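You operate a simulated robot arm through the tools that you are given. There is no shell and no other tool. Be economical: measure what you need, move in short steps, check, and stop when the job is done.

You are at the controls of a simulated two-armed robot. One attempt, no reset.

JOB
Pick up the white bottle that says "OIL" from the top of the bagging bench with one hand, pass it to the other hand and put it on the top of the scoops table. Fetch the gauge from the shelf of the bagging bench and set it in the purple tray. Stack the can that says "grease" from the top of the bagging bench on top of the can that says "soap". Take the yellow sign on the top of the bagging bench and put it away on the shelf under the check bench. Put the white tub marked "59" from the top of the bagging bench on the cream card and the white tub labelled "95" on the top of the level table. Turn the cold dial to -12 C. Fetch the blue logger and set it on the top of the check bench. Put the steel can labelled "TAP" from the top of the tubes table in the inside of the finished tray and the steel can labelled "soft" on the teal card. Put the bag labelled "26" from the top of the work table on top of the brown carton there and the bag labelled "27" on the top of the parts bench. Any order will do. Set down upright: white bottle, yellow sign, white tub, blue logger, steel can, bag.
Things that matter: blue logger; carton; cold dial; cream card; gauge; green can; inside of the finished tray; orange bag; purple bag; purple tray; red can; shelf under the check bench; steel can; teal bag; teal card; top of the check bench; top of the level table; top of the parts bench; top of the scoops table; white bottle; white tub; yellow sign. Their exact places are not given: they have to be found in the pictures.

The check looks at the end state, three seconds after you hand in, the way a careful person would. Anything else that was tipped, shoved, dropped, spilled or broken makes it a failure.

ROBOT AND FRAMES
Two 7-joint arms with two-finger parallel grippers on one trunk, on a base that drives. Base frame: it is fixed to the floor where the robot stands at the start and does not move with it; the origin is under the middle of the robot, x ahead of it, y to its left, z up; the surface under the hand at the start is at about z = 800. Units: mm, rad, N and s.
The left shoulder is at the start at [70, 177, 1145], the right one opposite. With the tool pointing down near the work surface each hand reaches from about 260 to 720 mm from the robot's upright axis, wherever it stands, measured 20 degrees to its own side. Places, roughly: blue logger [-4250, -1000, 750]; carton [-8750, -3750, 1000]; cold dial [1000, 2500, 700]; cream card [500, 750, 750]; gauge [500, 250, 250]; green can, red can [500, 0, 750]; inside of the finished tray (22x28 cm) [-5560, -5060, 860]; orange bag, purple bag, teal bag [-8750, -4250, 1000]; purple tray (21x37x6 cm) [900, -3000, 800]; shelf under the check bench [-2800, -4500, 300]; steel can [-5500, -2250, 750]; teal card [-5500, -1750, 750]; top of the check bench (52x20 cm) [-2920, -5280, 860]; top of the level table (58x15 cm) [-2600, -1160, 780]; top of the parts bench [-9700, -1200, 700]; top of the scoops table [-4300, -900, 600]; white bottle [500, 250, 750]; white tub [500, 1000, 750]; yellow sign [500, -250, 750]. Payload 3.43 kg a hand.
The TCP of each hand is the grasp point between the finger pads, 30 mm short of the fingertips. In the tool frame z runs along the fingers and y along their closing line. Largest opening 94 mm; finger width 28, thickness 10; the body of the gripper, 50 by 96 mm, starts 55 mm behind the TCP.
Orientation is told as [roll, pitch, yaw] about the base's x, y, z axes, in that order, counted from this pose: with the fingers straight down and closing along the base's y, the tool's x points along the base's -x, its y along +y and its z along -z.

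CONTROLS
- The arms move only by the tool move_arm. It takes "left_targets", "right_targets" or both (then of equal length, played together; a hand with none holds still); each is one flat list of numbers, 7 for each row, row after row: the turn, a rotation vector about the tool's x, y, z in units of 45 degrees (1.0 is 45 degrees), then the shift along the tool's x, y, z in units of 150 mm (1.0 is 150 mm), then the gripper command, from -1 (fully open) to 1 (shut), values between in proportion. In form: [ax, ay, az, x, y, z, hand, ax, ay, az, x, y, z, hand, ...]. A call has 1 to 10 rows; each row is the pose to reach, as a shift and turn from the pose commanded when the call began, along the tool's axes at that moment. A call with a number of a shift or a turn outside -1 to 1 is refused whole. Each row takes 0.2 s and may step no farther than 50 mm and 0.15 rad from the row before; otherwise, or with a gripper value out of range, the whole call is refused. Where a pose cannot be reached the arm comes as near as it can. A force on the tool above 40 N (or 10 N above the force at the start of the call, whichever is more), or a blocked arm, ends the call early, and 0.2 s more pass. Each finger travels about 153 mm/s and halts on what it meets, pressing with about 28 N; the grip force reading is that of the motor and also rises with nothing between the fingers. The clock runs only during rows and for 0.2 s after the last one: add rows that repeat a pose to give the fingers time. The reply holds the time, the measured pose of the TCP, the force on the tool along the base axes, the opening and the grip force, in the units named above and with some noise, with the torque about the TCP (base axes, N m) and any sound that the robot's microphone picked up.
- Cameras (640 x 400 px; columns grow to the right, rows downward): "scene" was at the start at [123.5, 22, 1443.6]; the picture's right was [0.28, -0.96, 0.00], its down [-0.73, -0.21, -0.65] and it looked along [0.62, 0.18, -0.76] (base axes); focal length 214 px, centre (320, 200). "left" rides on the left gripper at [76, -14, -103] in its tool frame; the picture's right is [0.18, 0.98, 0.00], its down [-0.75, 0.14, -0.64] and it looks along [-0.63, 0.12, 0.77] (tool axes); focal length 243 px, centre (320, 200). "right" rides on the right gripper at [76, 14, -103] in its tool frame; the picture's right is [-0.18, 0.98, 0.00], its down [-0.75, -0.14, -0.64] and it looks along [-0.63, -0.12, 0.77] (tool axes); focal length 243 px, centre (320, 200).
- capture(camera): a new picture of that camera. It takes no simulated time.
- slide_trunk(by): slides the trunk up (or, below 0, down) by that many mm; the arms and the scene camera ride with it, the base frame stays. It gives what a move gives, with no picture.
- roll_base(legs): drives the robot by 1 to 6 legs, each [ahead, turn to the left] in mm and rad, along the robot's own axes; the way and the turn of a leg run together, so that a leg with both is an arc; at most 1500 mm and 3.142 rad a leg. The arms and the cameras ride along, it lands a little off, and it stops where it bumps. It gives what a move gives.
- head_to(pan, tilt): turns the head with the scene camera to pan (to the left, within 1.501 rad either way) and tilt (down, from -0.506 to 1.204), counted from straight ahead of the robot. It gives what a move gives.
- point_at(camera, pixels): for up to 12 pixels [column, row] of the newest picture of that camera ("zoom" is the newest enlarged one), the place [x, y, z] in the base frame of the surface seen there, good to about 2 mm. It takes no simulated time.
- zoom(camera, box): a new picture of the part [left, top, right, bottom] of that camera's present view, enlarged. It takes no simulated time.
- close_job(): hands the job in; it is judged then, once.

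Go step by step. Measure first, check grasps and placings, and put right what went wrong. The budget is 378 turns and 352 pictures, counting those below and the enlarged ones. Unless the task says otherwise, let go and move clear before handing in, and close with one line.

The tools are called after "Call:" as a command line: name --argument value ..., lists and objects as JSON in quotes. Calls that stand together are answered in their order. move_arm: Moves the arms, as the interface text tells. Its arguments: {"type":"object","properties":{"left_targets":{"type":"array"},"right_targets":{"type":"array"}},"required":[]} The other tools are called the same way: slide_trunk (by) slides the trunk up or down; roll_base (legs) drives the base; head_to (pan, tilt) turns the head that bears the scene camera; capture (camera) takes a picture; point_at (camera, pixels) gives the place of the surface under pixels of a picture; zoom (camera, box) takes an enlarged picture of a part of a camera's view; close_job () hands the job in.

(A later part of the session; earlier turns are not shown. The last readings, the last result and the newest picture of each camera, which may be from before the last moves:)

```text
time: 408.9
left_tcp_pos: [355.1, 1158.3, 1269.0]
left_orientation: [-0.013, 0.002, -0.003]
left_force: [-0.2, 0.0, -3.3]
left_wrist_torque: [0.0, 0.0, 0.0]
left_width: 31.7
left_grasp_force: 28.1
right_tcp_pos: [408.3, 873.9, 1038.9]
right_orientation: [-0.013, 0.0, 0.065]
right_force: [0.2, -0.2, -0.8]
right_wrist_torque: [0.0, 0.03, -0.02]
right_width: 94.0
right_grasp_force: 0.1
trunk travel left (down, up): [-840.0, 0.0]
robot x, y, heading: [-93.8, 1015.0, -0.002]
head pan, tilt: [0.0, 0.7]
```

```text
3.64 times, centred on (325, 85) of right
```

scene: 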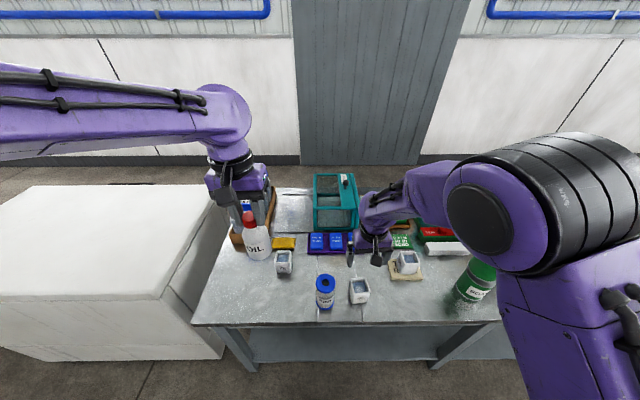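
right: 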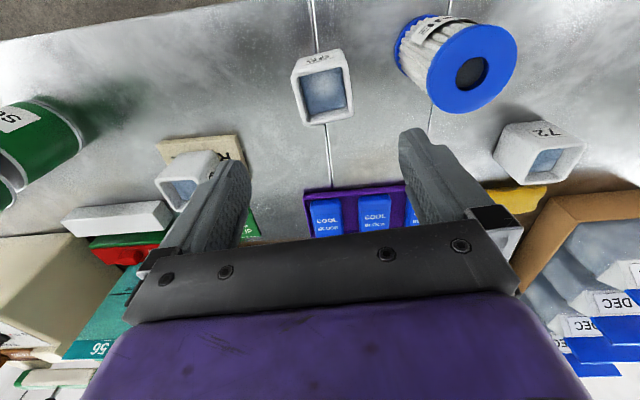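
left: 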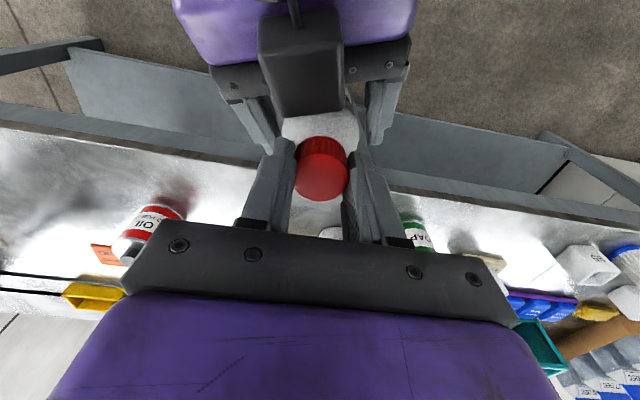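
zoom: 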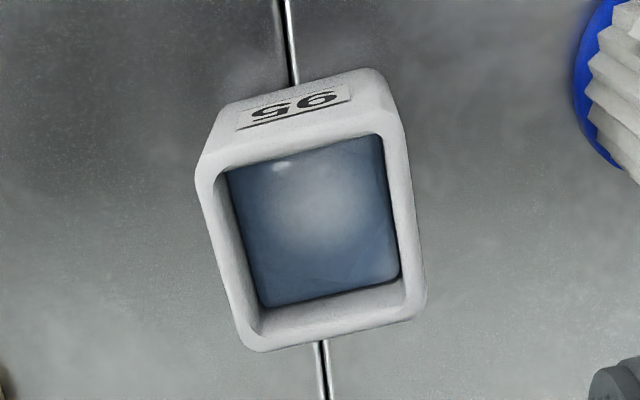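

Call:
move_arm --right_targets '[0, 0, -0.04, -0.02, 0.02, 0.1, -1, 0, 0, -0.04, -0.02, 0.02, 0.4, -1, 0, 0, -0.04, -0.02, 0.02, 0.7, -1, 0, 0, -0.04, -0.02, 0.02, 0.95, -1, 0, 0, -0.04, -0.02, 0.02, 0.95, -1]'

Call:
capture --camera "right"

```text
time: 410.1
left_tcp_pos: [355.3, 1157.3, 1269.0]
left_orientation: [-0.012, 0.002, -0.005]
left_force: [-0.2, 0.8, -3.3]
left_wrist_torque: [0.02, -0.01, -0.01]
left_width: 31.6
left_grasp_force: 28.2
right_tcp_pos: [410.9, 875.2, 895.3]
right_orientation: [-0.011, 0.0, 0.097]
right_force: [-0.2, -1.1, 0.4]
right_wrist_torque: [0.02, -0.02, 0.0]
right_width: 94.2
right_grasp_force: 0.0
trunk travel left (down, up): [-840.0, 0.0]
robot x, y, heading: [-96.9, 1013.6, -0.008]
head pan, tilt: [0.0, 0.7]
```

```text
223 pictures are left
```

right: 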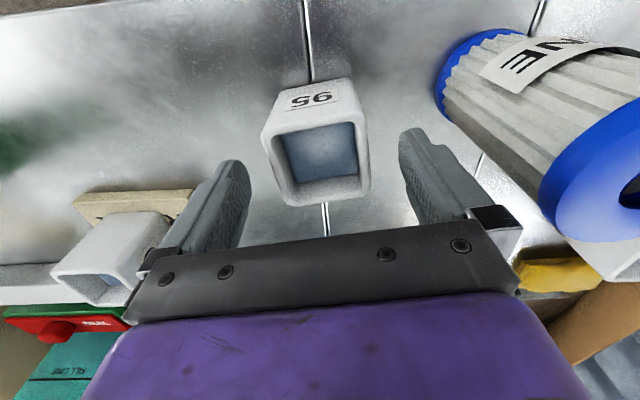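

Call:
point_at --camera "right" --pixels '[[442, 100], [470, 130], [540, 190], [560, 225], [450, 60]]'

Call:
move_arm --right_targets '[0, 0, 0, 0, 0, 0, -0.65, 0, 0, 0, 0, 0, 0, -0.65]'

```text
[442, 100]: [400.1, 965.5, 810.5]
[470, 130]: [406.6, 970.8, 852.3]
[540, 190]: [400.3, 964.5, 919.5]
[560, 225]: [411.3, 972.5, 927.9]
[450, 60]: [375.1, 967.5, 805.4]
```

```text
time: 410.7
left_tcp_pos: [355.4, 1157.6, 1267.7]
left_orientation: [-0.012, 0.003, -0.002]
left_force: [-1.0, -1.1, -3.6]
left_wrist_torque: [0.05, -0.02, 0.0]
left_width: 31.8
left_grasp_force: 27.7
right_tcp_pos: [411.4, 873.6, 895.6]
right_orientation: [-0.013, -0.001, 0.096]
right_force: [0.6, 0.9, 0.2]
right_wrist_torque: [-0.01, 0.01, 0.03]
right_width: 77.8
right_grasp_force: 0.1
trunk travel left (down, up): [-840.0, 0.0]
robot x, y, heading: [-95.8, 1016.3, 0.002]
head pan, tilt: [0.0, 0.7]
```

Call:
move_arm --right_targets '[0, 0, 0, 0, 0.012, 0.17, -0.65, 0, 0, 0, 0, 0.012, 0.33, -0.65, 0, 0, 0, 0, 0.012, 0.33, -0.3, 0, 0, 0, 0, 0.012, 0.33, 0, 0, 0, 0, 0, 0.012, 0.33, 1, 0, 0, 0, 0, 0.012, 0.33, 1, 0, 0, 0, 0, 0.012, 0.33, 1]'

Call:
move_arm --right_targets '[0, 0, 0, 0, 0, -0.15, 1, 0, 0, 0, 0, 0, -0.35, 1, 0, 0, 0, 0, 0, -0.6, 1, 0, 0, 0, 0, 0, -0.8, 1, 0, 0, 0, 0, 0, -1, 1]'

Call:
capture --camera "right"

```text
time: 412.3
left_tcp_pos: [354.3, 1158.5, 1269.4]
left_orientation: [-0.014, 0.001, -0.004]
left_force: [0.1, 0.7, -3.2]
left_wrist_torque: [-0.02, -0.03, 0.0]
left_width: 31.6
left_grasp_force: 27.9
right_tcp_pos: [409.8, 875.5, 846.2]
right_orientation: [-0.014, -0.001, 0.097]
right_force: [-0.4, -0.5, 0.4]
right_wrist_torque: [0.1, 0.07, 0.03]
right_width: 63.9
right_grasp_force: 27.8
trunk travel left (down, up): [-840.0, 0.0]
robot x, y, heading: [-96.9, 1015.1, -0.008]
head pan, tilt: [0.0, 0.7]
```

```text
time: 413.5
left_tcp_pos: [354.7, 1156.7, 1268.5]
left_orientation: [-0.012, 0.002, -0.003]
left_force: [0.3, 0.2, -2.2]
left_wrist_torque: [-0.02, -0.01, 0.02]
left_width: 31.9
left_grasp_force: 28.1
right_tcp_pos: [409.5, 877.8, 997.5]
right_orientation: [-0.012, 0.0, 0.097]
right_force: [0.3, -0.5, -1.3]
right_wrist_torque: [-0.04, 0.0, -0.01]
right_width: 63.8
right_grasp_force: 28.0
trunk travel left (down, up): [-840.0, 0.0]
robot x, y, heading: [-95.1, 1018.1, -0.004]
head pan, tilt: [0.0, 0.7]
```

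```text
222 pictures are left
```

right: 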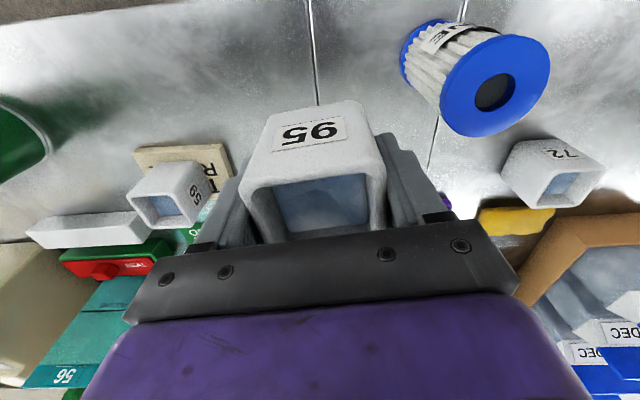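

Tub 95 is lifted level. I'll back away and look toward the level table.

Call:
roll_base --legs '[[-400, 0], [0, -1.05], [0, -1.05]]'

Call:
head_to --pan -0.2 --tilt 0.3

Call:
capture --camera "scene"

```text
time: 421.3
left_tcp_pos: [-604.7, 554.5, 1267.9]
left_orientation: [-0.012, 0.001, -2.106]
left_force: [0.0, -0.3, -2.2]
left_wrist_torque: [-0.02, -0.03, 0.02]
left_width: 32.0
left_grasp_force: 27.7
right_tcp_pos: [-873.7, 648.3, 998.4]
right_orientation: [-0.011, 0.0, -2.006]
right_force: [0.4, 0.1, -1.5]
right_wrist_torque: [-0.02, 0.01, -0.03]
right_width: 63.9
right_grasp_force: 28.0
trunk travel left (down, up): [-840.0, 0.0]
robot x, y, heading: [-503.2, 1017.6, -2.11]
head pan, tilt: [0.0, 0.7]
```

```text
time: 422.2
left_tcp_pos: [-604.7, 554.8, 1268.5]
left_orientation: [-0.012, 0.001, -2.106]
left_force: [0.0, -0.3, -2.6]
left_wrist_torque: [-0.02, 0.02, -0.02]
left_width: 32.0
left_grasp_force: 27.8
right_tcp_pos: [-874.4, 649.1, 997.8]
right_orientation: [-0.011, 0.0, -2.005]
right_force: [-0.8, 0.3, -0.3]
right_wrist_torque: [0.0, 0.01, -0.01]
right_width: 63.9
right_grasp_force: 28.1
trunk travel left (down, up): [-840.0, 0.0]
robot x, y, heading: [-497.1, 1016.9, -2.106]
head pan, tilt: [-0.201, 0.3]
```

```text
221 pictures are left
```

scene: 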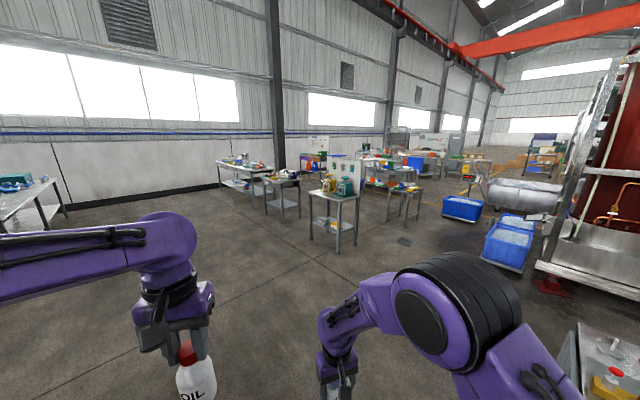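

Call:
zoom --camera "scene" --box '[210, 130, 510, 270]'

Call:
point_at --camera "scene" --pixels '[[335, 195], [345, 188], [325, 190], [337, 252], [312, 235], [395, 188], [285, 180], [400, 215], [360, 170], [460, 205]]'

```text
2.13 times, centred on (360, 200) of scene
```

zoom: 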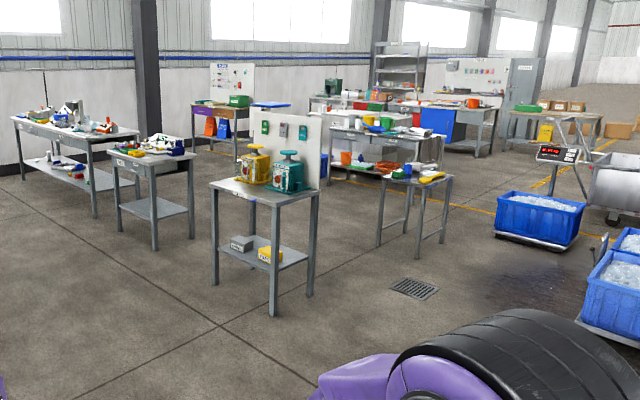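

```text
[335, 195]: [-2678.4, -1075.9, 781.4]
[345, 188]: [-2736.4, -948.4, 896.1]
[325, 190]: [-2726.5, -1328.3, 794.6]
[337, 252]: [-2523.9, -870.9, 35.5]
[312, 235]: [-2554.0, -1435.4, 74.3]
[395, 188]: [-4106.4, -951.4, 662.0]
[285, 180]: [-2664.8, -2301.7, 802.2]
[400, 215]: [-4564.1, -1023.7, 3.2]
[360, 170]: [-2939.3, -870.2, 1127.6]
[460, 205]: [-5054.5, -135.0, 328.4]
```

The level table is ahead: top z 781, front edge x≈-2520. I'll drive to a standoff facing it.

Call:
roll_base --legs '[[0, -0.024], [1320, 0], [1319, 0], [0, -1.012]]'

Call:
head_to --pan 0 --tilt 0.6

Call:
capture --camera "scene"

```text
time: 438.0
left_tcp_pos: [-2375.1, -1352.0, 1268.6]
left_orientation: [-0.013, 0.002, 3.12]
left_force: [0.7, -0.2, -2.9]
left_wrist_torque: [0.02, -0.03, -0.01]
left_width: 31.9
left_grasp_force: 28.1
right_tcp_pos: [-2425.6, -1072.6, 997.3]
right_orientation: [-0.013, 0.001, -3.061]
right_force: [-0.6, 0.0, -0.4]
right_wrist_torque: [0.02, -0.03, 0.04]
right_width: 63.8
right_grasp_force: 27.8
trunk travel left (down, up): [-840.0, 0.0]
robot x, y, heading: [-1922.0, -1217.5, 3.12]
head pan, tilt: [-0.201, 0.3]
```

```text
time: 438.8
left_tcp_pos: [-2376.3, -1352.7, 1269.4]
left_orientation: [-0.011, 0.003, 3.122]
left_force: [-0.1, 0.7, -2.1]
left_wrist_torque: [-0.02, -0.03, -0.01]
left_width: 31.8
left_grasp_force: 28.2
right_tcp_pos: [-2427.1, -1070.4, 997.3]
right_orientation: [-0.013, 0.001, -3.062]
right_force: [1.0, -0.2, -1.7]
right_wrist_torque: [0.0, 0.01, -0.01]
right_width: 63.9
right_grasp_force: 28.0
trunk travel left (down, up): [-840.0, 0.0]
robot x, y, heading: [-1925.0, -1221.6, 3.121]
head pan, tilt: [0.0, 0.6]
```

```text
219 pictures are left
```

scene: 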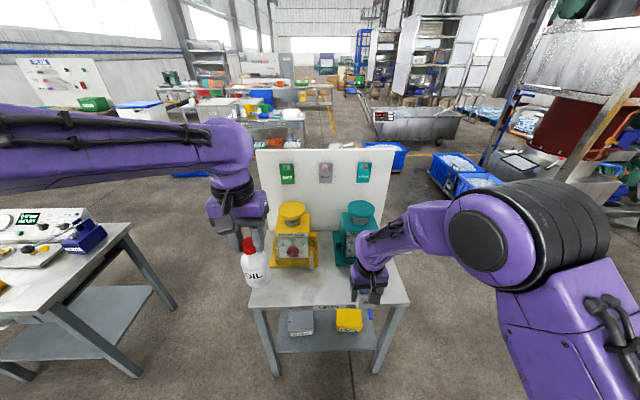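

Call:
zoom --camera "scene" --box '[225, 190, 425, 330]'

Call:
point_at --camera "zoom" --pixels '[[80, 360], [580, 350], [320, 355], [200, 330], [310, 330], [300, 300], [220, 250], [460, 300], [290, 240], [380, 240], [90, 330]]'

```text
2.86 times, centred on (325, 260) of scene
```

zoom: 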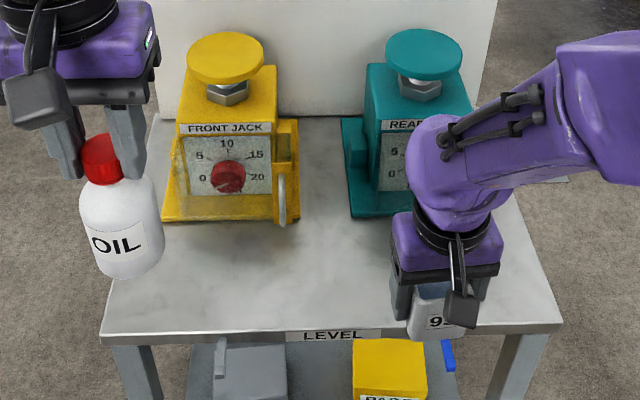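

```text
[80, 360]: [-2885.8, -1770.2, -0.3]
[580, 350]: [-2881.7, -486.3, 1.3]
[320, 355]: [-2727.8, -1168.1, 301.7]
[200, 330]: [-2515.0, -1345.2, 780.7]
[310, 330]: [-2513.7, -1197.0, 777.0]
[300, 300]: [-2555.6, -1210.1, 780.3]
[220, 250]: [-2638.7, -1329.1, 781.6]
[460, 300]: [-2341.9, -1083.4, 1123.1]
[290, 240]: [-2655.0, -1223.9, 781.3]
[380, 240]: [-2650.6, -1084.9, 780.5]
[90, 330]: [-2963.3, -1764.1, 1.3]
```

The free strip runs x -2515 to -2665. I'll drive 150 mm ahead, shift 60 mm left, and lower the tub there.

Call:
roll_base --legs '[[155, 0.02]]'

Call:
move_arm --right_targets '[0, 0, 0.06, 0, 0.15, 0.15, 1, 0, 0, 0.12, 0, 0.3, 0.35, 1, 0, 0, 0.12, 0, 0.4, 0.6, 1, 0, 0, 0.12, 0, 0.4, 0.8, 1, 0, 0, 0.12, 0, 0.4, 0.95, 1, 0, 0, 0.12, 0, 0.4, 0.95, 1]'

Call:
zoom --camera "scene" --box '[225, 190, 425, 330]'

```text
time: 440.2
left_tcp_pos: [-2526.3, -1358.9, 1270.8]
left_orientation: [-0.012, 0.0, 3.139]
left_force: [0.6, -0.8, -2.6]
left_wrist_torque: [-0.01, 0.01, -0.01]
left_width: 31.9
left_grasp_force: 28.5
right_tcp_pos: [-2583.1, -1078.9, 997.4]
right_orientation: [-0.012, -0.003, -3.042]
right_force: [0.6, 0.0, -1.1]
right_wrist_torque: [-0.02, 0.01, -0.01]
right_width: 64.0
right_grasp_force: 28.0
trunk travel left (down, up): [-840.0, 0.0]
robot x, y, heading: [-2077.1, -1214.4, 3.139]
head pan, tilt: [0.0, 0.6]
```

```text
time: 441.6
left_tcp_pos: [-2530.1, -1359.9, 1269.4]
left_orientation: [-0.011, 0.003, 3.139]
left_force: [0.4, -0.6, -2.2]
left_wrist_torque: [0.0, 0.0, 0.02]
left_width: 31.6
left_grasp_force: 27.8
right_tcp_pos: [-2579.2, -1136.4, 853.0]
right_orientation: [-0.013, 0.0, -3.137]
right_force: [-0.3, 0.3, -0.8]
right_wrist_torque: [0.05, -0.03, 0.02]
right_width: 63.8
right_grasp_force: 27.8
trunk travel left (down, up): [-840.0, 0.0]
robot x, y, heading: [-2079.8, -1214.5, 3.139]
head pan, tilt: [0.0, 0.6]
```

```text
2.86 times, centred on (325, 260) of scene
```

zoom: 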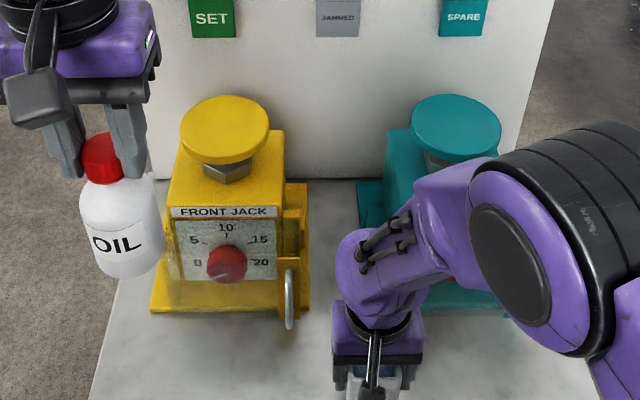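

Call:
move_arm --right_targets '[0, 0, 0, 0, 0, 0.06, 1, 0, 0, 0, 0, 0, 0.12, 1, 0, 0, 0, 0, 0, 0.155, 1, 0, 0, 0, 0, 0, 0.155, 1]'

Call:
move_arm --right_targets '[0, 0, 0, 0, 0, 0.01, 1, 0, 0, 0, 0, 0, 0.01, 1]'

Call:
move_arm --right_targets '[0, 0, 0, 0, 0, 0.01, 1, 0, 0, 0, 0, 0, 0.01, 1]'

```text
time: 442.6
left_tcp_pos: [-2529.6, -1359.1, 1268.4]
left_orientation: [-0.014, 0.003, 3.139]
left_force: [-0.7, -0.6, -2.3]
left_wrist_torque: [-0.01, -0.01, 0.02]
left_width: 31.7
left_grasp_force: 28.4
right_tcp_pos: [-2578.5, -1137.8, 830.4]
right_orientation: [-0.014, 0.0, -3.137]
right_force: [0.4, -0.5, -1.5]
right_wrist_torque: [0.02, -0.02, -0.01]
right_width: 64.1
right_grasp_force: 27.9
trunk travel left (down, up): [-840.0, 0.0]
robot x, y, heading: [-2079.8, -1216.1, 3.139]
head pan, tilt: [0.0, 0.6]
```

```text
time: 443.2
left_tcp_pos: [-2528.9, -1359.3, 1269.0]
left_orientation: [-0.012, 0.001, 3.14]
left_force: [0.7, -0.4, -2.9]
left_wrist_torque: [0.02, 0.02, 0.0]
left_width: 31.6
left_grasp_force: 28.3
right_tcp_pos: [-2579.2, -1137.6, 827.7]
right_orientation: [-0.012, 0.001, -3.135]
right_force: [0.3, 0.1, -1.4]
right_wrist_torque: [0.03, 0.0, -0.04]
right_width: 63.8
right_grasp_force: 28.4
trunk travel left (down, up): [-840.0, 0.0]
robot x, y, heading: [-2075.7, -1215.0, 3.139]
head pan, tilt: [0.0, 0.6]
```

```text
time: 443.8
left_tcp_pos: [-2529.8, -1358.5, 1268.0]
left_orientation: [-0.012, 0.002, 3.14]
left_force: [0.5, -0.2, -2.5]
left_wrist_torque: [0.02, 0.01, 0.02]
left_width: 31.7
left_grasp_force: 28.3
right_tcp_pos: [-2579.2, -1136.9, 827.8]
right_orientation: [-0.014, 0.001, -3.137]
right_force: [0.0, -0.3, -1.4]
right_wrist_torque: [0.0, -0.02, 0.03]
right_width: 64.0
right_grasp_force: 28.5
trunk travel left (down, up): [-840.0, 0.0]
robot x, y, heading: [-2076.0, -1214.1, 3.136]
head pan, tilt: [0.0, 0.6]
```

Call:
move_arm --right_targets '[0, 0, 0, 0, 0, 0.012, 1, 0, 0, 0, 0, 0, 0.012, 1]'

Call:
move_arm --right_targets '[0, 0, 0, 0, 0, 0.012, 1, 0, 0, 0, 0, 0, 0.012, 1]'

```text
time: 444.4
left_tcp_pos: [-2528.7, -1358.2, 1269.2]
left_orientation: [-0.012, 0.002, 3.139]
left_force: [-0.6, 0.0, -2.0]
left_wrist_torque: [0.0, 0.01, -0.01]
left_width: 32.0
left_grasp_force: 27.7
right_tcp_pos: [-2579.1, -1136.4, 826.2]
right_orientation: [-0.011, -0.002, -3.137]
right_force: [0.1, 0.2, 5.7]
right_wrist_torque: [-0.19, -0.17, 0.02]
right_width: 63.9
right_grasp_force: 27.7
trunk travel left (down, up): [-840.0, 0.0]
robot x, y, heading: [-2080.6, -1215.0, 3.138]
head pan, tilt: [0.0, 0.6]
```

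```text
time: 445.0
left_tcp_pos: [-2527.5, -1358.1, 1269.7]
left_orientation: [-0.012, 0.0, 3.139]
left_force: [-0.7, -0.1, -1.6]
left_wrist_torque: [-0.01, -0.03, -0.02]
left_width: 31.9
left_grasp_force: 28.5
right_tcp_pos: [-2580.1, -1137.0, 825.7]
right_orientation: [-0.011, -0.005, -3.135]
right_force: [-2.5, 2.9, 19.7]
right_wrist_torque: [-0.39, -0.29, -0.02]
right_width: 64.0
right_grasp_force: 28.5
trunk travel left (down, up): [-840.0, 0.0]
robot x, y, heading: [-2079.8, -1216.5, 3.138]
head pan, tilt: [0.0, 0.6]
```

The tub is seated (20 N). Opening and lifting.

Call:
move_arm --right_targets '[0, 0, 0, 0, 0, -0.01, -0.4, 0, 0, 0, 0, 0, -0.01, -0.6, 0, 0, 0, 0, 0, -0.01, -0.8, 0, 0, 0, 0, 0, -0.2, -0.8, 0, 0, 0, 0, 0, -0.5, -0.8, 0, 0, 0, 0, 0, -0.8, -0.8, 0, 0, 0, 0, 0, -1, -0.8]'

Call:
roll_base --legs '[[-350, 0]]'

Call:
capture --camera "scene"

```text
time: 446.6
left_tcp_pos: [-2528.9, -1359.9, 1267.6]
left_orientation: [-0.013, 0.002, 3.141]
left_force: [-0.1, -0.2, -2.9]
left_wrist_torque: [-0.04, 0.0, 0.02]
left_width: 32.2
left_grasp_force: 28.1
right_tcp_pos: [-2578.6, -1137.8, 974.1]
right_orientation: [-0.013, 0.0, -3.136]
right_force: [-0.3, 0.8, 0.0]
right_wrist_torque: [0.03, 0.02, -0.05]
right_width: 84.6
right_grasp_force: 0.1
trunk travel left (down, up): [-840.0, 0.0]
robot x, y, heading: [-2079.6, -1215.5, 3.14]
head pan, tilt: [0.0, 0.6]
```

```text
time: 448.9
left_tcp_pos: [-2178.6, -1359.3, 1266.8]
left_orientation: [-0.014, 0.003, 3.139]
left_force: [0.1, -1.0, -2.4]
left_wrist_torque: [-0.02, 0.0, 0.02]
left_width: 31.9
left_grasp_force: 28.3
right_tcp_pos: [-2228.7, -1139.0, 971.4]
right_orientation: [-0.011, 0.002, -3.137]
right_force: [0.2, 0.3, 0.3]
right_wrist_torque: [0.02, -0.01, -0.01]
right_width: 84.3
right_grasp_force: 0.1
trunk travel left (down, up): [-840.0, 0.0]
robot x, y, heading: [-1728.5, -1214.9, 3.138]
head pan, tilt: [0.0, 0.6]
```

```text
216 pictures are left
```

scene: 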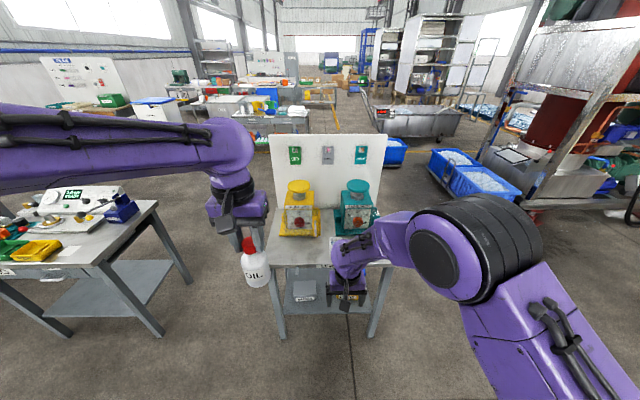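

Call:
zoom --camera "scene" --box '[100, 60, 420, 200]'

Call:
point_at --camera "scene" --pixels '[[272, 122], [300, 122], [175, 205], [160, 330], [400, 165], [440, 165], [460, 200], [265, 150], [380, 115], [325, 105]]'

```text
2.00 times, centred on (260, 130) of scene
```

zoom: 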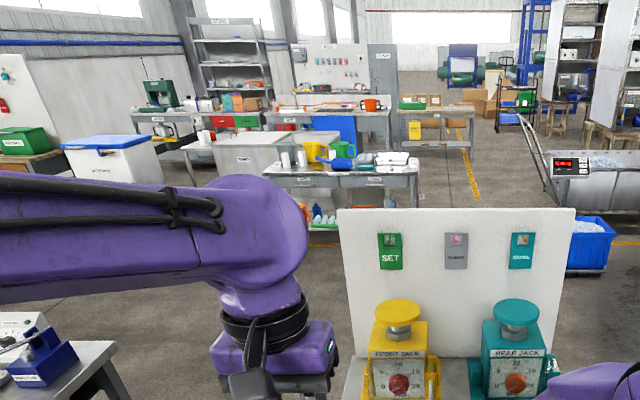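

```text
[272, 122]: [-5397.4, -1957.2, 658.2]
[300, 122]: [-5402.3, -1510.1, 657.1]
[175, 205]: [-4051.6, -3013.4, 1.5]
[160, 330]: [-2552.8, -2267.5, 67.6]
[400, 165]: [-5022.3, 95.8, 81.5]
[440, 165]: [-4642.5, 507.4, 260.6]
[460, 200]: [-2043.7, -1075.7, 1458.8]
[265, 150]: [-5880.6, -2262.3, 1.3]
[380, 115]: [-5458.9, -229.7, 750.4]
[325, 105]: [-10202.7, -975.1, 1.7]
```

I'll go around the level table on its +y side; first to y≈-200 for a look.

Call:
roll_base --legs '[[0, -1.57], [1000, 0], [0, 1.57]]'

Call:
head_to --pan 0.1 --tilt 0.45

Call:
capture --camera "scene"

```text
time: 461.7
left_tcp_pos: [-2164.9, -352.2, 1267.8]
left_orientation: [-0.011, 0.001, 3.13]
left_force: [0.1, 0.9, -2.3]
left_wrist_torque: [-0.01, -0.04, 0.0]
left_width: 31.7
left_grasp_force: 28.0
right_tcp_pos: [-2212.6, -131.9, 973.1]
right_orientation: [-0.013, 0.0, 3.136]
right_force: [0.3, 0.5, -0.1]
right_wrist_torque: [0.0, 0.02, 0.0]
right_width: 84.5
right_grasp_force: 0.1
trunk travel left (down, up): [-840.0, 0.0]
robot x, y, heading: [-1711.2, -214.4, 3.126]
head pan, tilt: [0.0, 0.6]
```

```text
time: 462.4
left_tcp_pos: [-2163.6, -352.9, 1269.2]
left_orientation: [-0.012, 0.002, 3.129]
left_force: [0.5, 0.1, -2.5]
left_wrist_torque: [0.04, 0.02, 0.0]
left_width: 31.8
left_grasp_force: 27.9
right_tcp_pos: [-2213.3, -132.4, 973.9]
right_orientation: [-0.011, -0.001, 3.136]
right_force: [0.0, 1.0, 0.2]
right_wrist_torque: [-0.02, 0.0, -0.04]
right_width: 84.6
right_grasp_force: 0.1
trunk travel left (down, up): [-840.0, 0.0]
robot x, y, heading: [-1710.5, -213.8, 3.129]
head pan, tilt: [0.099, 0.45]
```

```text
214 pictures are left
```

scene: 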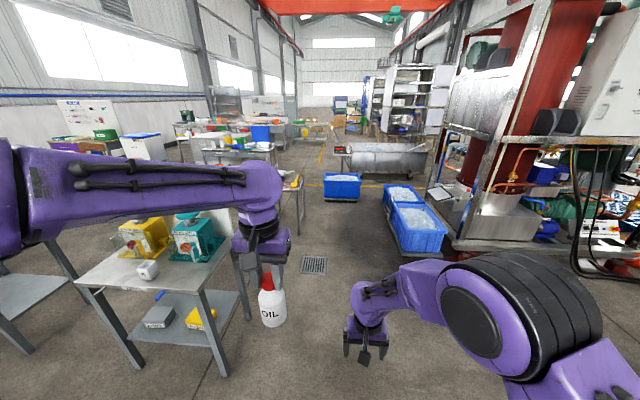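

Call:
zoom --camera "scene" --box '[100, 200, 240, 310]'

Call:
zoom --camera "scene" --box '[230, 90, 480, 270]'

```text
3.64 times, centred on (170, 255) of scene
```

zoom: 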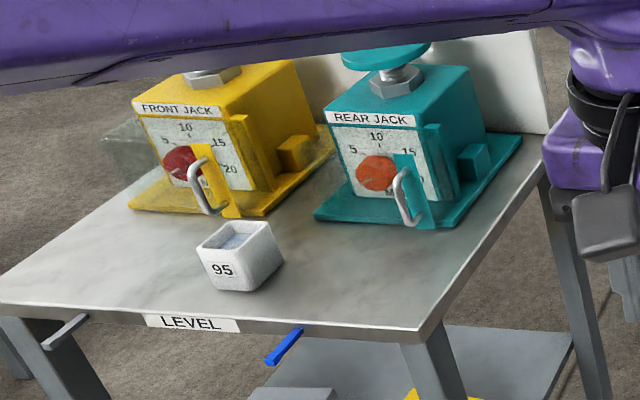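

```text
2.22 times, centred on (355, 180) of scene
```

zoom: 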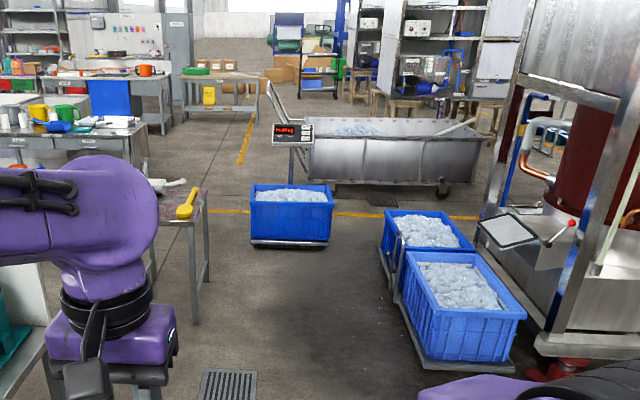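

Tub 95 stands upright. Measuring the scoops table and bins.

Call:
point_at --camera "zoom" --pixels '[[200, 225], [185, 215], [208, 190], [207, 285], [193, 320], [420, 365], [385, 250], [250, 220], [290, 245], [500, 320], [470, 260], [330, 230]]'

```text
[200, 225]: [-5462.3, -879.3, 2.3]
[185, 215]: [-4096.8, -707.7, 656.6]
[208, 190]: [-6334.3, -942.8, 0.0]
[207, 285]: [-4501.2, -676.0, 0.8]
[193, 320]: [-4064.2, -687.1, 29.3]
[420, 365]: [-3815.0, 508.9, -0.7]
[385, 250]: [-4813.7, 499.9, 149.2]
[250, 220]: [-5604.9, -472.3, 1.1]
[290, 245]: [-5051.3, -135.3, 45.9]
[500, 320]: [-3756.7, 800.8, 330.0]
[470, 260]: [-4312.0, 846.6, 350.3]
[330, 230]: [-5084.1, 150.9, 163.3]
```

Call:
roll_base --legs '[[1500, 0], [200, 0], [0, 0.6]]'

Call:
head_to --pan 0 --tilt 0.6

Call:
capture --camera "scene"

```text
time: 472.7
left_tcp_pos: [-3700.0, -556.9, 1269.9]
left_orientation: [-0.014, 0.001, -2.557]
left_force: [-0.2, 0.6, -2.7]
left_wrist_torque: [0.0, -0.03, 0.04]
left_width: 31.6
left_grasp_force: 27.9
right_tcp_pos: [-3864.4, -400.3, 976.6]
right_orientation: [-0.015, -0.005, -2.548]
right_force: [-0.5, -0.3, 0.3]
right_wrist_torque: [0.02, -0.02, 0.04]
right_width: 84.9
right_grasp_force: 0.2
trunk travel left (down, up): [-840.0, 0.0]
robot x, y, heading: [-3403.6, -185.3, -2.558]
head pan, tilt: [0.099, 0.45]
```

```text
time: 473.4
left_tcp_pos: [-3718.8, -561.9, 1260.6]
left_orientation: [-0.009, 0.018, -2.558]
left_force: [0.3, -0.2, -2.5]
left_wrist_torque: [-0.01, 0.08, 0.01]
left_width: 31.8
left_grasp_force: 28.1
right_tcp_pos: [-3877.9, -404.3, 965.1]
right_orientation: [-0.008, 0.013, -2.551]
right_force: [-0.3, 0.1, 0.1]
right_wrist_torque: [0.0, 0.0, 0.03]
right_width: 84.7
right_grasp_force: 0.0
trunk travel left (down, up): [-840.0, 0.0]
robot x, y, heading: [-3410.2, -186.6, -2.559]
head pan, tilt: [0.0, 0.6]
```

```text
211 pictures are left
```

scene: 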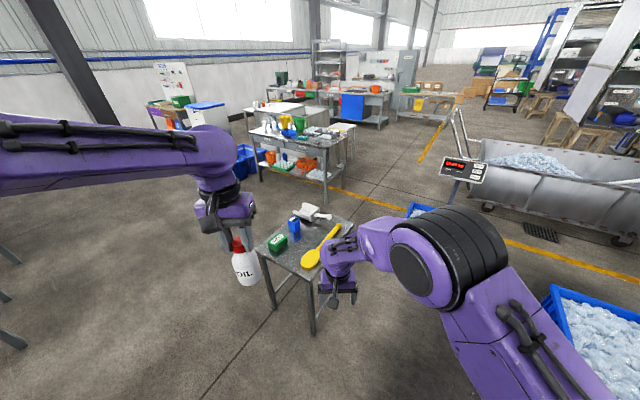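

Call:
zoom --camera "scene" --box '[230, 180, 370, 310]'

Call:
point_at --camera "zoom" --pixels '[[120, 240], [390, 320], [560, 140], [300, 95], [290, 150], [295, 190], [212, 195], [210, 220], [375, 250], [290, 270], [200, 260], [460, 250]]'

```text
3.08 times, centred on (300, 245) of scene
```

zoom: 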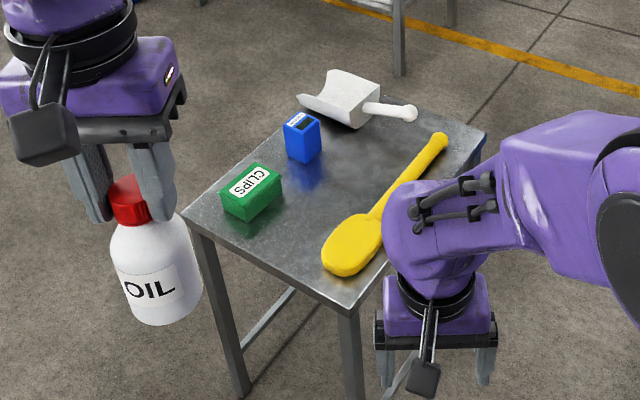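

```text
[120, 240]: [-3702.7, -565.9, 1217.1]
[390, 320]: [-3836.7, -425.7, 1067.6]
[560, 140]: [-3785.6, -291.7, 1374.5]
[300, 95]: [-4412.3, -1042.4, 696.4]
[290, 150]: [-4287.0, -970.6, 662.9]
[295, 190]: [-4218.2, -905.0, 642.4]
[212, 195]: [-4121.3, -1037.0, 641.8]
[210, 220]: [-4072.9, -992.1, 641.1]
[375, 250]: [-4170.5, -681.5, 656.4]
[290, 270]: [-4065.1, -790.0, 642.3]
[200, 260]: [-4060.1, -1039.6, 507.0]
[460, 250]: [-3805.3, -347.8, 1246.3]
```

The scoops table top is at z≈641 with room at about (-4140,-860). I'll stand at (-3640,-720) facing it.

Call:
roll_base --legs '[[0, 0.58], [580, 0], [0, -1.163]]'

Call:
head_to --pan 0.2 --tilt 0.8

Call:
capture --camera "scene"

```text
time: 481.2
left_tcp_pos: [-4109.4, -869.7, 1257.9]
left_orientation: [-0.012, 0.02, -3.142]
left_force: [-0.4, -0.4, -2.4]
left_wrist_torque: [0.0, -0.07, -0.05]
left_width: 31.7
left_grasp_force: 27.9
right_tcp_pos: [-4155.3, -646.9, 964.1]
right_orientation: [-0.015, 0.014, -3.133]
right_force: [-0.4, -0.4, -0.5]
right_wrist_torque: [0.0, 0.0, -0.01]
right_width: 84.5
right_grasp_force: 0.0
trunk travel left (down, up): [-840.0, 0.0]
robot x, y, heading: [-3638.7, -723.5, 3.14]
head pan, tilt: [0.0, 0.6]
```

```text
time: 481.9
left_tcp_pos: [-4108.3, -868.7, 1258.3]
left_orientation: [-0.011, 0.017, -3.139]
left_force: [-1.2, 0.2, -3.3]
left_wrist_torque: [-0.06, 0.0, 0.01]
left_width: 31.6
left_grasp_force: 27.7
right_tcp_pos: [-4154.4, -647.9, 964.9]
right_orientation: [-0.013, 0.012, -3.134]
right_force: [-0.3, -0.1, -0.3]
right_wrist_torque: [0.01, 0.01, 0.05]
right_width: 84.5
right_grasp_force: 0.1
trunk travel left (down, up): [-840.0, 0.0]
robot x, y, heading: [-3640.8, -720.7, 3.146]
head pan, tilt: [0.201, 0.799]
```

```text
209 pictures are left
```

scene: 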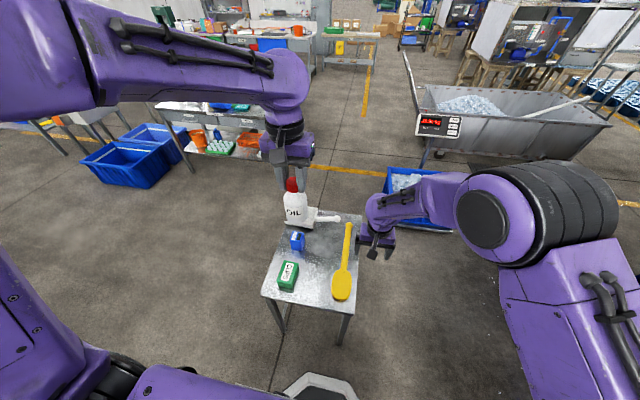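

Call:
zoom --camera "scene" --box '[240, 190, 380, 330]'

Call:
point_at --camera "zoom" --pixels '[[110, 300], [340, 345], [250, 315], [215, 270], [245, 250], [300, 240], [235, 200], [210, 130], [195, 175], [330, 295], [310, 270], [255, 140]]'

```text
2.86 times, centred on (310, 260) of scene
```

zoom: 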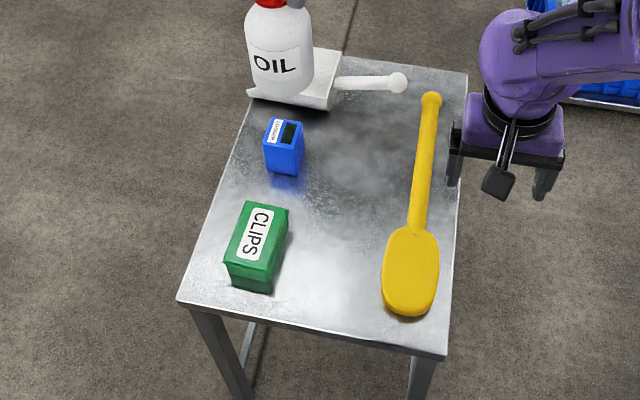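

```text
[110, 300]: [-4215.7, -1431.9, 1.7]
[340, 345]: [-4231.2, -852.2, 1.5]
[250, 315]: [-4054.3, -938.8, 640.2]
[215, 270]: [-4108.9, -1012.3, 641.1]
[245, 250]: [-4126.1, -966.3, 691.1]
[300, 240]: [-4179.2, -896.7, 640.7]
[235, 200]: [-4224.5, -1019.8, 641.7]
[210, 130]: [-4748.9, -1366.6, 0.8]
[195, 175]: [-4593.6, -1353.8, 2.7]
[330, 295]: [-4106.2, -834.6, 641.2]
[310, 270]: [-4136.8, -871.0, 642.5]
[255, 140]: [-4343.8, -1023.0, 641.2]
```

Call:
move_arm --left_targets '[0, 0, 0, -0.1, -0.03, 0, 1, 0, 0, 0, -0.2, -0.06, 0, 1, 0, 0, 0, -0.28, -0.093, 0, 1, 0, 0, 0, -0.28, -0.093, 0, 1]' --right_targets '[0, 0, 0, 0.15, -0.2, 0, -1, 0, 0, 0, 0.3, -0.4, 0, -1, 0, 0, 0, 0.45, -0.6, 0, -1, 0, 0, 0, 0.6, -0.8, 0, -1]'

Call:
slide_trunk --by -390

Call:
capture --camera "scene"

Call:
capture --camera "left"

```text
time: 482.9
left_tcp_pos: [-4147.2, -851.9, 1259.5]
left_orientation: [-0.01, 0.016, -3.143]
left_force: [-0.8, 0.6, -2.3]
left_wrist_torque: [-0.01, -0.01, 0.01]
left_width: 31.9
left_grasp_force: 27.7
right_tcp_pos: [-4063.3, -525.4, 968.3]
right_orientation: [-0.01, 0.011, -3.131]
right_force: [0.4, 0.3, 0.2]
right_wrist_torque: [-0.02, 0.03, 0.0]
right_width: 94.0
right_grasp_force: 0.1
trunk travel left (down, up): [-840.0, 0.0]
robot x, y, heading: [-3637.7, -719.6, 3.141]
head pan, tilt: [0.201, 0.799]
```

```text
time: 486.7
left_tcp_pos: [-4147.6, -855.0, 868.7]
left_orientation: [-0.012, 0.018, -3.14]
left_force: [-1.1, -0.2, -2.6]
left_wrist_torque: [0.0, 0.0, 0.04]
left_width: 31.6
left_grasp_force: 27.8
right_tcp_pos: [-4063.8, -525.4, 578.4]
right_orientation: [-0.013, 0.012, -3.133]
right_force: [-0.1, 0.0, 0.3]
right_wrist_torque: [0.02, 0.0, -0.02]
right_width: 94.1
right_grasp_force: 0.0
trunk travel left (down, up): [-450.0, 390.0]
robot x, y, heading: [-3642.8, -720.4, 3.139]
head pan, tilt: [0.201, 0.799]
```

```text
207 pictures are left
```

scene: 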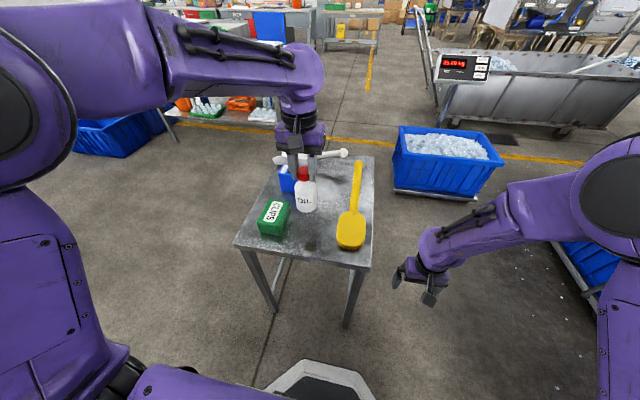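

```text
206 pictures are left
```

left: 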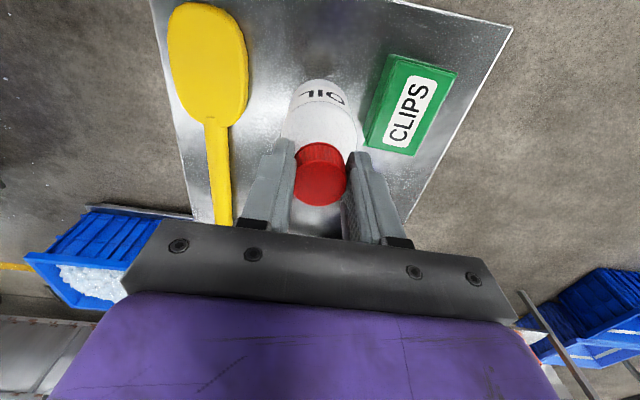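

Clear of the clips box and spoon. Lowering.

Call:
move_arm --left_targets '[0, 0, 0, 0, 0, 0.2, 1, 0, 0, 0, 0, 0, 0.4, 1, 0, 0, 0, 0, 0, 0.55, 1, 0, 0, 0, 0, 0, 0.63, 1, 0, 0, 0, 0, 0, 0.63, 1]'

Call:
move_arm --left_targets '[0, 0, 0, 0, 0, 0.01, 1, 0, 0, 0, 0, 0, 0.02, 1, 0, 0, 0, 0, 0, 0.02, 1]'

Call:
move_arm --left_targets '[0, 0, 0, 0, 0, 0.01, 1, 0, 0, 0, 0, 0, 0.01, 1]'

```text
time: 487.9
left_tcp_pos: [-4146.3, -852.8, 774.2]
left_orientation: [-0.009, 0.017, -3.141]
left_force: [-0.3, -0.3, -2.4]
left_wrist_torque: [-0.03, -0.02, -0.03]
left_width: 31.6
left_grasp_force: 27.8
right_tcp_pos: [-4064.6, -526.8, 577.4]
right_orientation: [-0.011, 0.013, -3.134]
right_force: [0.3, 0.0, -0.3]
right_wrist_torque: [0.0, 0.0, 0.0]
right_width: 93.9
right_grasp_force: 0.1
trunk travel left (down, up): [-450.0, 390.0]
robot x, y, heading: [-3637.2, -722.2, 3.136]
head pan, tilt: [0.201, 0.799]
```

```text
time: 488.7
left_tcp_pos: [-4146.3, -852.8, 771.3]
left_orientation: [-0.013, 0.017, -3.139]
left_force: [0.3, -0.6, -2.4]
left_wrist_torque: [0.02, 0.0, 0.05]
left_width: 31.4
left_grasp_force: 27.8
right_tcp_pos: [-4065.5, -526.8, 577.2]
right_orientation: [-0.013, 0.012, -3.133]
right_force: [-0.2, 0.7, -0.3]
right_wrist_torque: [0.02, -0.03, -0.02]
right_width: 93.7
right_grasp_force: 0.1
trunk travel left (down, up): [-450.0, 390.0]
robot x, y, heading: [-3637.3, -720.9, 3.141]
head pan, tilt: [0.201, 0.799]
```

```text
time: 489.3
left_tcp_pos: [-4147.0, -853.1, 769.4]
left_orientation: [-0.012, 0.017, -3.14]
left_force: [0.1, 0.3, -2.0]
left_wrist_torque: [0.01, -0.03, -0.04]
left_width: 31.6
left_grasp_force: 27.7
right_tcp_pos: [-4064.2, -526.3, 577.9]
right_orientation: [-0.013, 0.012, -3.135]
right_force: [0.0, 0.3, 0.0]
right_wrist_torque: [-0.06, -0.02, -0.02]
right_width: 93.8
right_grasp_force: 0.0
trunk travel left (down, up): [-450.0, 390.0]
robot x, y, heading: [-3634.6, -718.8, 3.137]
head pan, tilt: [0.201, 0.799]
```

Call:
move_arm --left_targets '[0, 0, 0, 0, 0, 0.01, 1, 0, 0, 0, 0, 0, 0.01, 1]'

Call:
move_arm --left_targets '[0, 0, 0, 0, 0, 0.01, 1, 0, 0, 0, 0, 0, 0.01, 1]'

Call:
zoom --camera "scene" --box '[230, 140, 390, 270]'

```text
time: 489.9
left_tcp_pos: [-4146.1, -853.6, 768.0]
left_orientation: [-0.012, 0.017, -3.139]
left_force: [0.4, 0.3, -1.0]
left_wrist_torque: [-0.01, 0.01, -0.02]
left_width: 31.7
left_grasp_force: 28.1
right_tcp_pos: [-4064.3, -525.6, 578.3]
right_orientation: [-0.012, 0.015, -3.134]
right_force: [2.2, -0.7, -0.4]
right_wrist_torque: [-0.01, -0.01, 0.02]
right_width: 94.1
right_grasp_force: 0.1
trunk travel left (down, up): [-450.0, 390.0]
robot x, y, heading: [-3641.6, -722.1, 3.143]
head pan, tilt: [0.201, 0.799]
```

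```text
time: 490.5
left_tcp_pos: [-4146.4, -852.6, 768.3]
left_orientation: [-0.013, 0.015, -3.139]
left_force: [-0.8, -0.1, 9.2]
left_wrist_torque: [-0.24, 0.33, -0.04]
left_width: 31.5
left_grasp_force: 28.0
right_tcp_pos: [-4063.9, -527.2, 579.0]
right_orientation: [-0.013, 0.01, -3.133]
right_force: [-0.6, 0.4, 0.4]
right_wrist_torque: [0.03, -0.02, -0.01]
right_width: 94.1
right_grasp_force: 0.0
trunk travel left (down, up): [-450.0, 390.0]
robot x, y, heading: [-3639.8, -722.6, 3.141]
head pan, tilt: [0.201, 0.799]
```

```text
3.08 times, centred on (310, 205) of scene
```

zoom: 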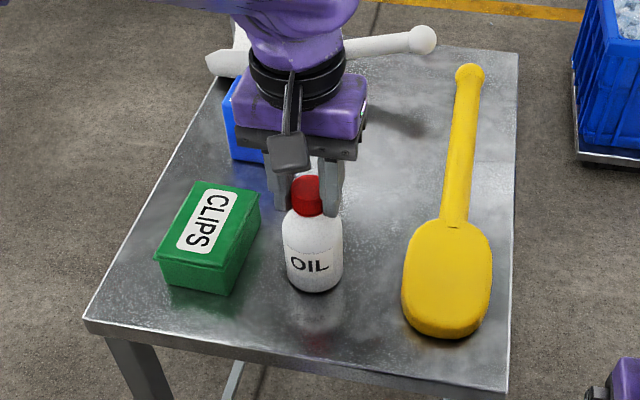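

Contact at 9 N, bottle upright. Opening slightly (not wide) and lifting.

Call:
move_arm --left_targets '[0, 0, 0, 0, 0, -0.003, 0.2, 0, 0, 0, 0, 0, -0.003, 0.05, 0, 0, 0, 0, 0, -0.003, -0.15, 0, 0, 0, 0, 0, -0.003, -0.3, 0, 0, 0, 0, 0, -0.15, -0.3, 0, 0, 0, 0, 0, -0.4, -0.3, 0, 0, 0, 0, 0, -0.7, -0.6, 0, 0, 0, 0, 0, -1, -0.6]'

Call:
capture --camera "scene"

Call:
capture --camera "left"

```text
time: 492.3
left_tcp_pos: [-4148.8, -855.1, 916.9]
left_orientation: [-0.01, 0.016, -3.141]
left_force: [0.7, 0.3, 0.4]
left_wrist_torque: [0.02, -0.02, 0.02]
left_width: 74.9
left_grasp_force: 0.1
right_tcp_pos: [-4063.9, -526.5, 577.9]
right_orientation: [-0.012, 0.01, -3.133]
right_force: [-0.5, 0.0, 0.5]
right_wrist_torque: [-0.01, -0.03, 0.01]
right_width: 94.0
right_grasp_force: 0.0
trunk travel left (down, up): [-450.0, 390.0]
robot x, y, heading: [-3639.8, -718.9, 3.143]
head pan, tilt: [0.201, 0.799]
```

```text
204 pictures are left
```

scene: 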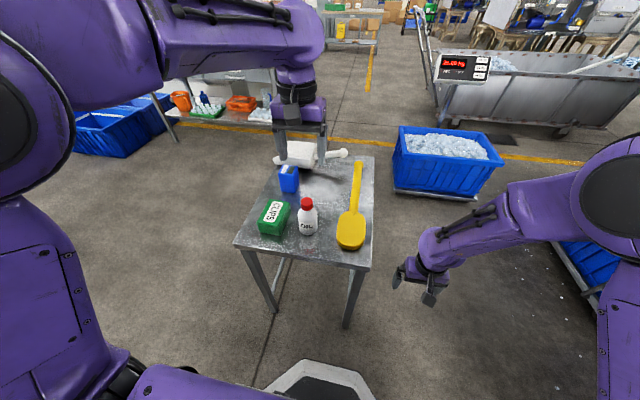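

```text
203 pictures are left
```

left: 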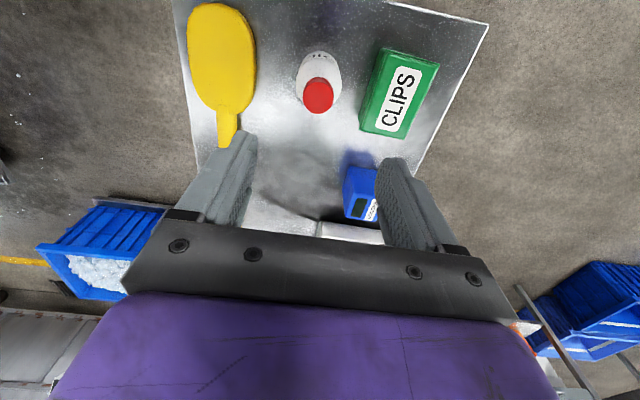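

The bottle stands. Now I'll measure the blue logger.

Call:
zoom --camera "scene" --box '[265, 150, 315, 200]'

Call:
point_at --camera "zoom" --pixels '[[215, 150], [290, 110], [385, 135], [385, 170], [260, 280], [240, 180], [350, 190], [230, 250], [360, 250], [300, 130], [300, 320], [215, 320]]'

```text
8.00 times, centred on (290, 175) of scene
```

zoom: 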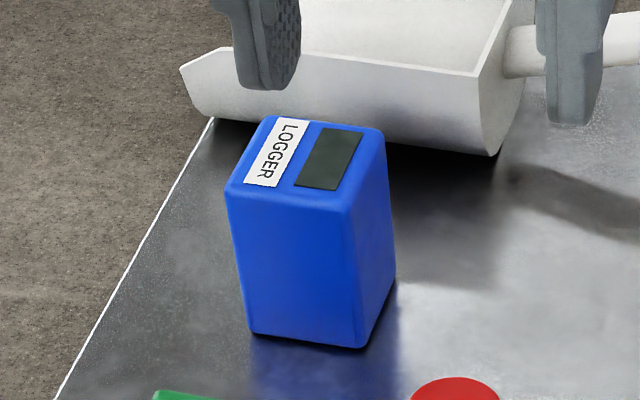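

```text
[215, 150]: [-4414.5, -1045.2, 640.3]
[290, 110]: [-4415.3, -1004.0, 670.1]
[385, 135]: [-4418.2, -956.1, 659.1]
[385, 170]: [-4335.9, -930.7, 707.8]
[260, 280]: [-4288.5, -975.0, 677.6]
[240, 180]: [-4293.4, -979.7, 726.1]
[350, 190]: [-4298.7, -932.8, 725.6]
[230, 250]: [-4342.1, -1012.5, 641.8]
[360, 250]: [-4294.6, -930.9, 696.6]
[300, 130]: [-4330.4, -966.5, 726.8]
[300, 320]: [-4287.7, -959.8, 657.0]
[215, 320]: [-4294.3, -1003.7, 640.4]
```

The logger is about 56×55 mm, centre (-4316,-957), top z 727. I'll drive 80 mm closer and move over it.

Call:
roll_base --legs '[[80, 0]]'

Call:
move_arm --left_targets '[0, 0, 0, -0.15, 0.17, 0, -0.9, 0, 0, 0, -0.3, 0.34, 0, -0.9, 0, 0, 0, -0.45, 0.51, 0, -0.9, 0, 0, 0, -0.58, 0.68, 0, -0.9, 0, 0, 0, -0.58, 0.68, 0, -0.9]'

Call:
capture --camera "left"

```text
time: 493.4
left_tcp_pos: [-4231.4, -852.4, 916.8]
left_orientation: [-0.011, 0.018, 3.14]
left_force: [0.0, -0.3, -0.4]
left_wrist_torque: [-0.02, -0.01, -0.02]
left_width: 75.4
left_grasp_force: 0.0
right_tcp_pos: [-4145.6, -524.4, 577.5]
right_orientation: [-0.014, 0.014, -3.134]
right_force: [-0.1, 0.0, -0.5]
right_wrist_torque: [0.02, -0.02, 0.02]
right_width: 94.0
right_grasp_force: 0.1
trunk travel left (down, up): [-450.0, 390.0]
robot x, y, heading: [-3719.8, -721.5, -3.138]
head pan, tilt: [0.201, 0.799]
```

```text
time: 494.6
left_tcp_pos: [-4318.9, -955.4, 916.4]
left_orientation: [-0.011, 0.019, 3.139]
left_force: [-0.1, 0.8, -0.1]
left_wrist_torque: [-0.03, 0.03, -0.03]
left_width: 89.5
left_grasp_force: 0.1
right_tcp_pos: [-4145.4, -524.5, 576.2]
right_orientation: [-0.012, 0.009, -3.135]
right_force: [-0.2, -0.3, 0.3]
right_wrist_torque: [0.0, -0.01, 0.01]
right_width: 94.3
right_grasp_force: 0.1
trunk travel left (down, up): [-450.0, 390.0]
robot x, y, heading: [-3720.4, -721.5, -3.142]
head pan, tilt: [0.201, 0.799]
```

```text
201 pictures are left
```

left: 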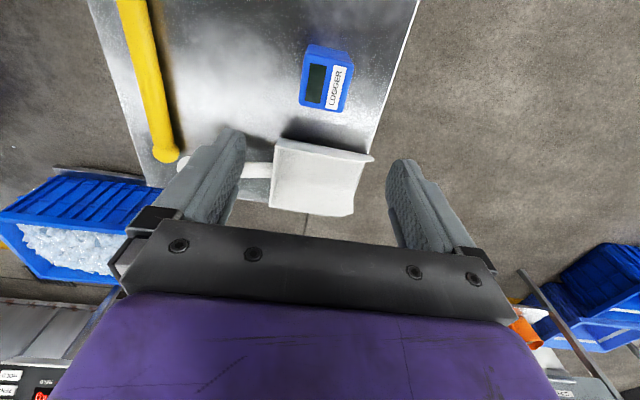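

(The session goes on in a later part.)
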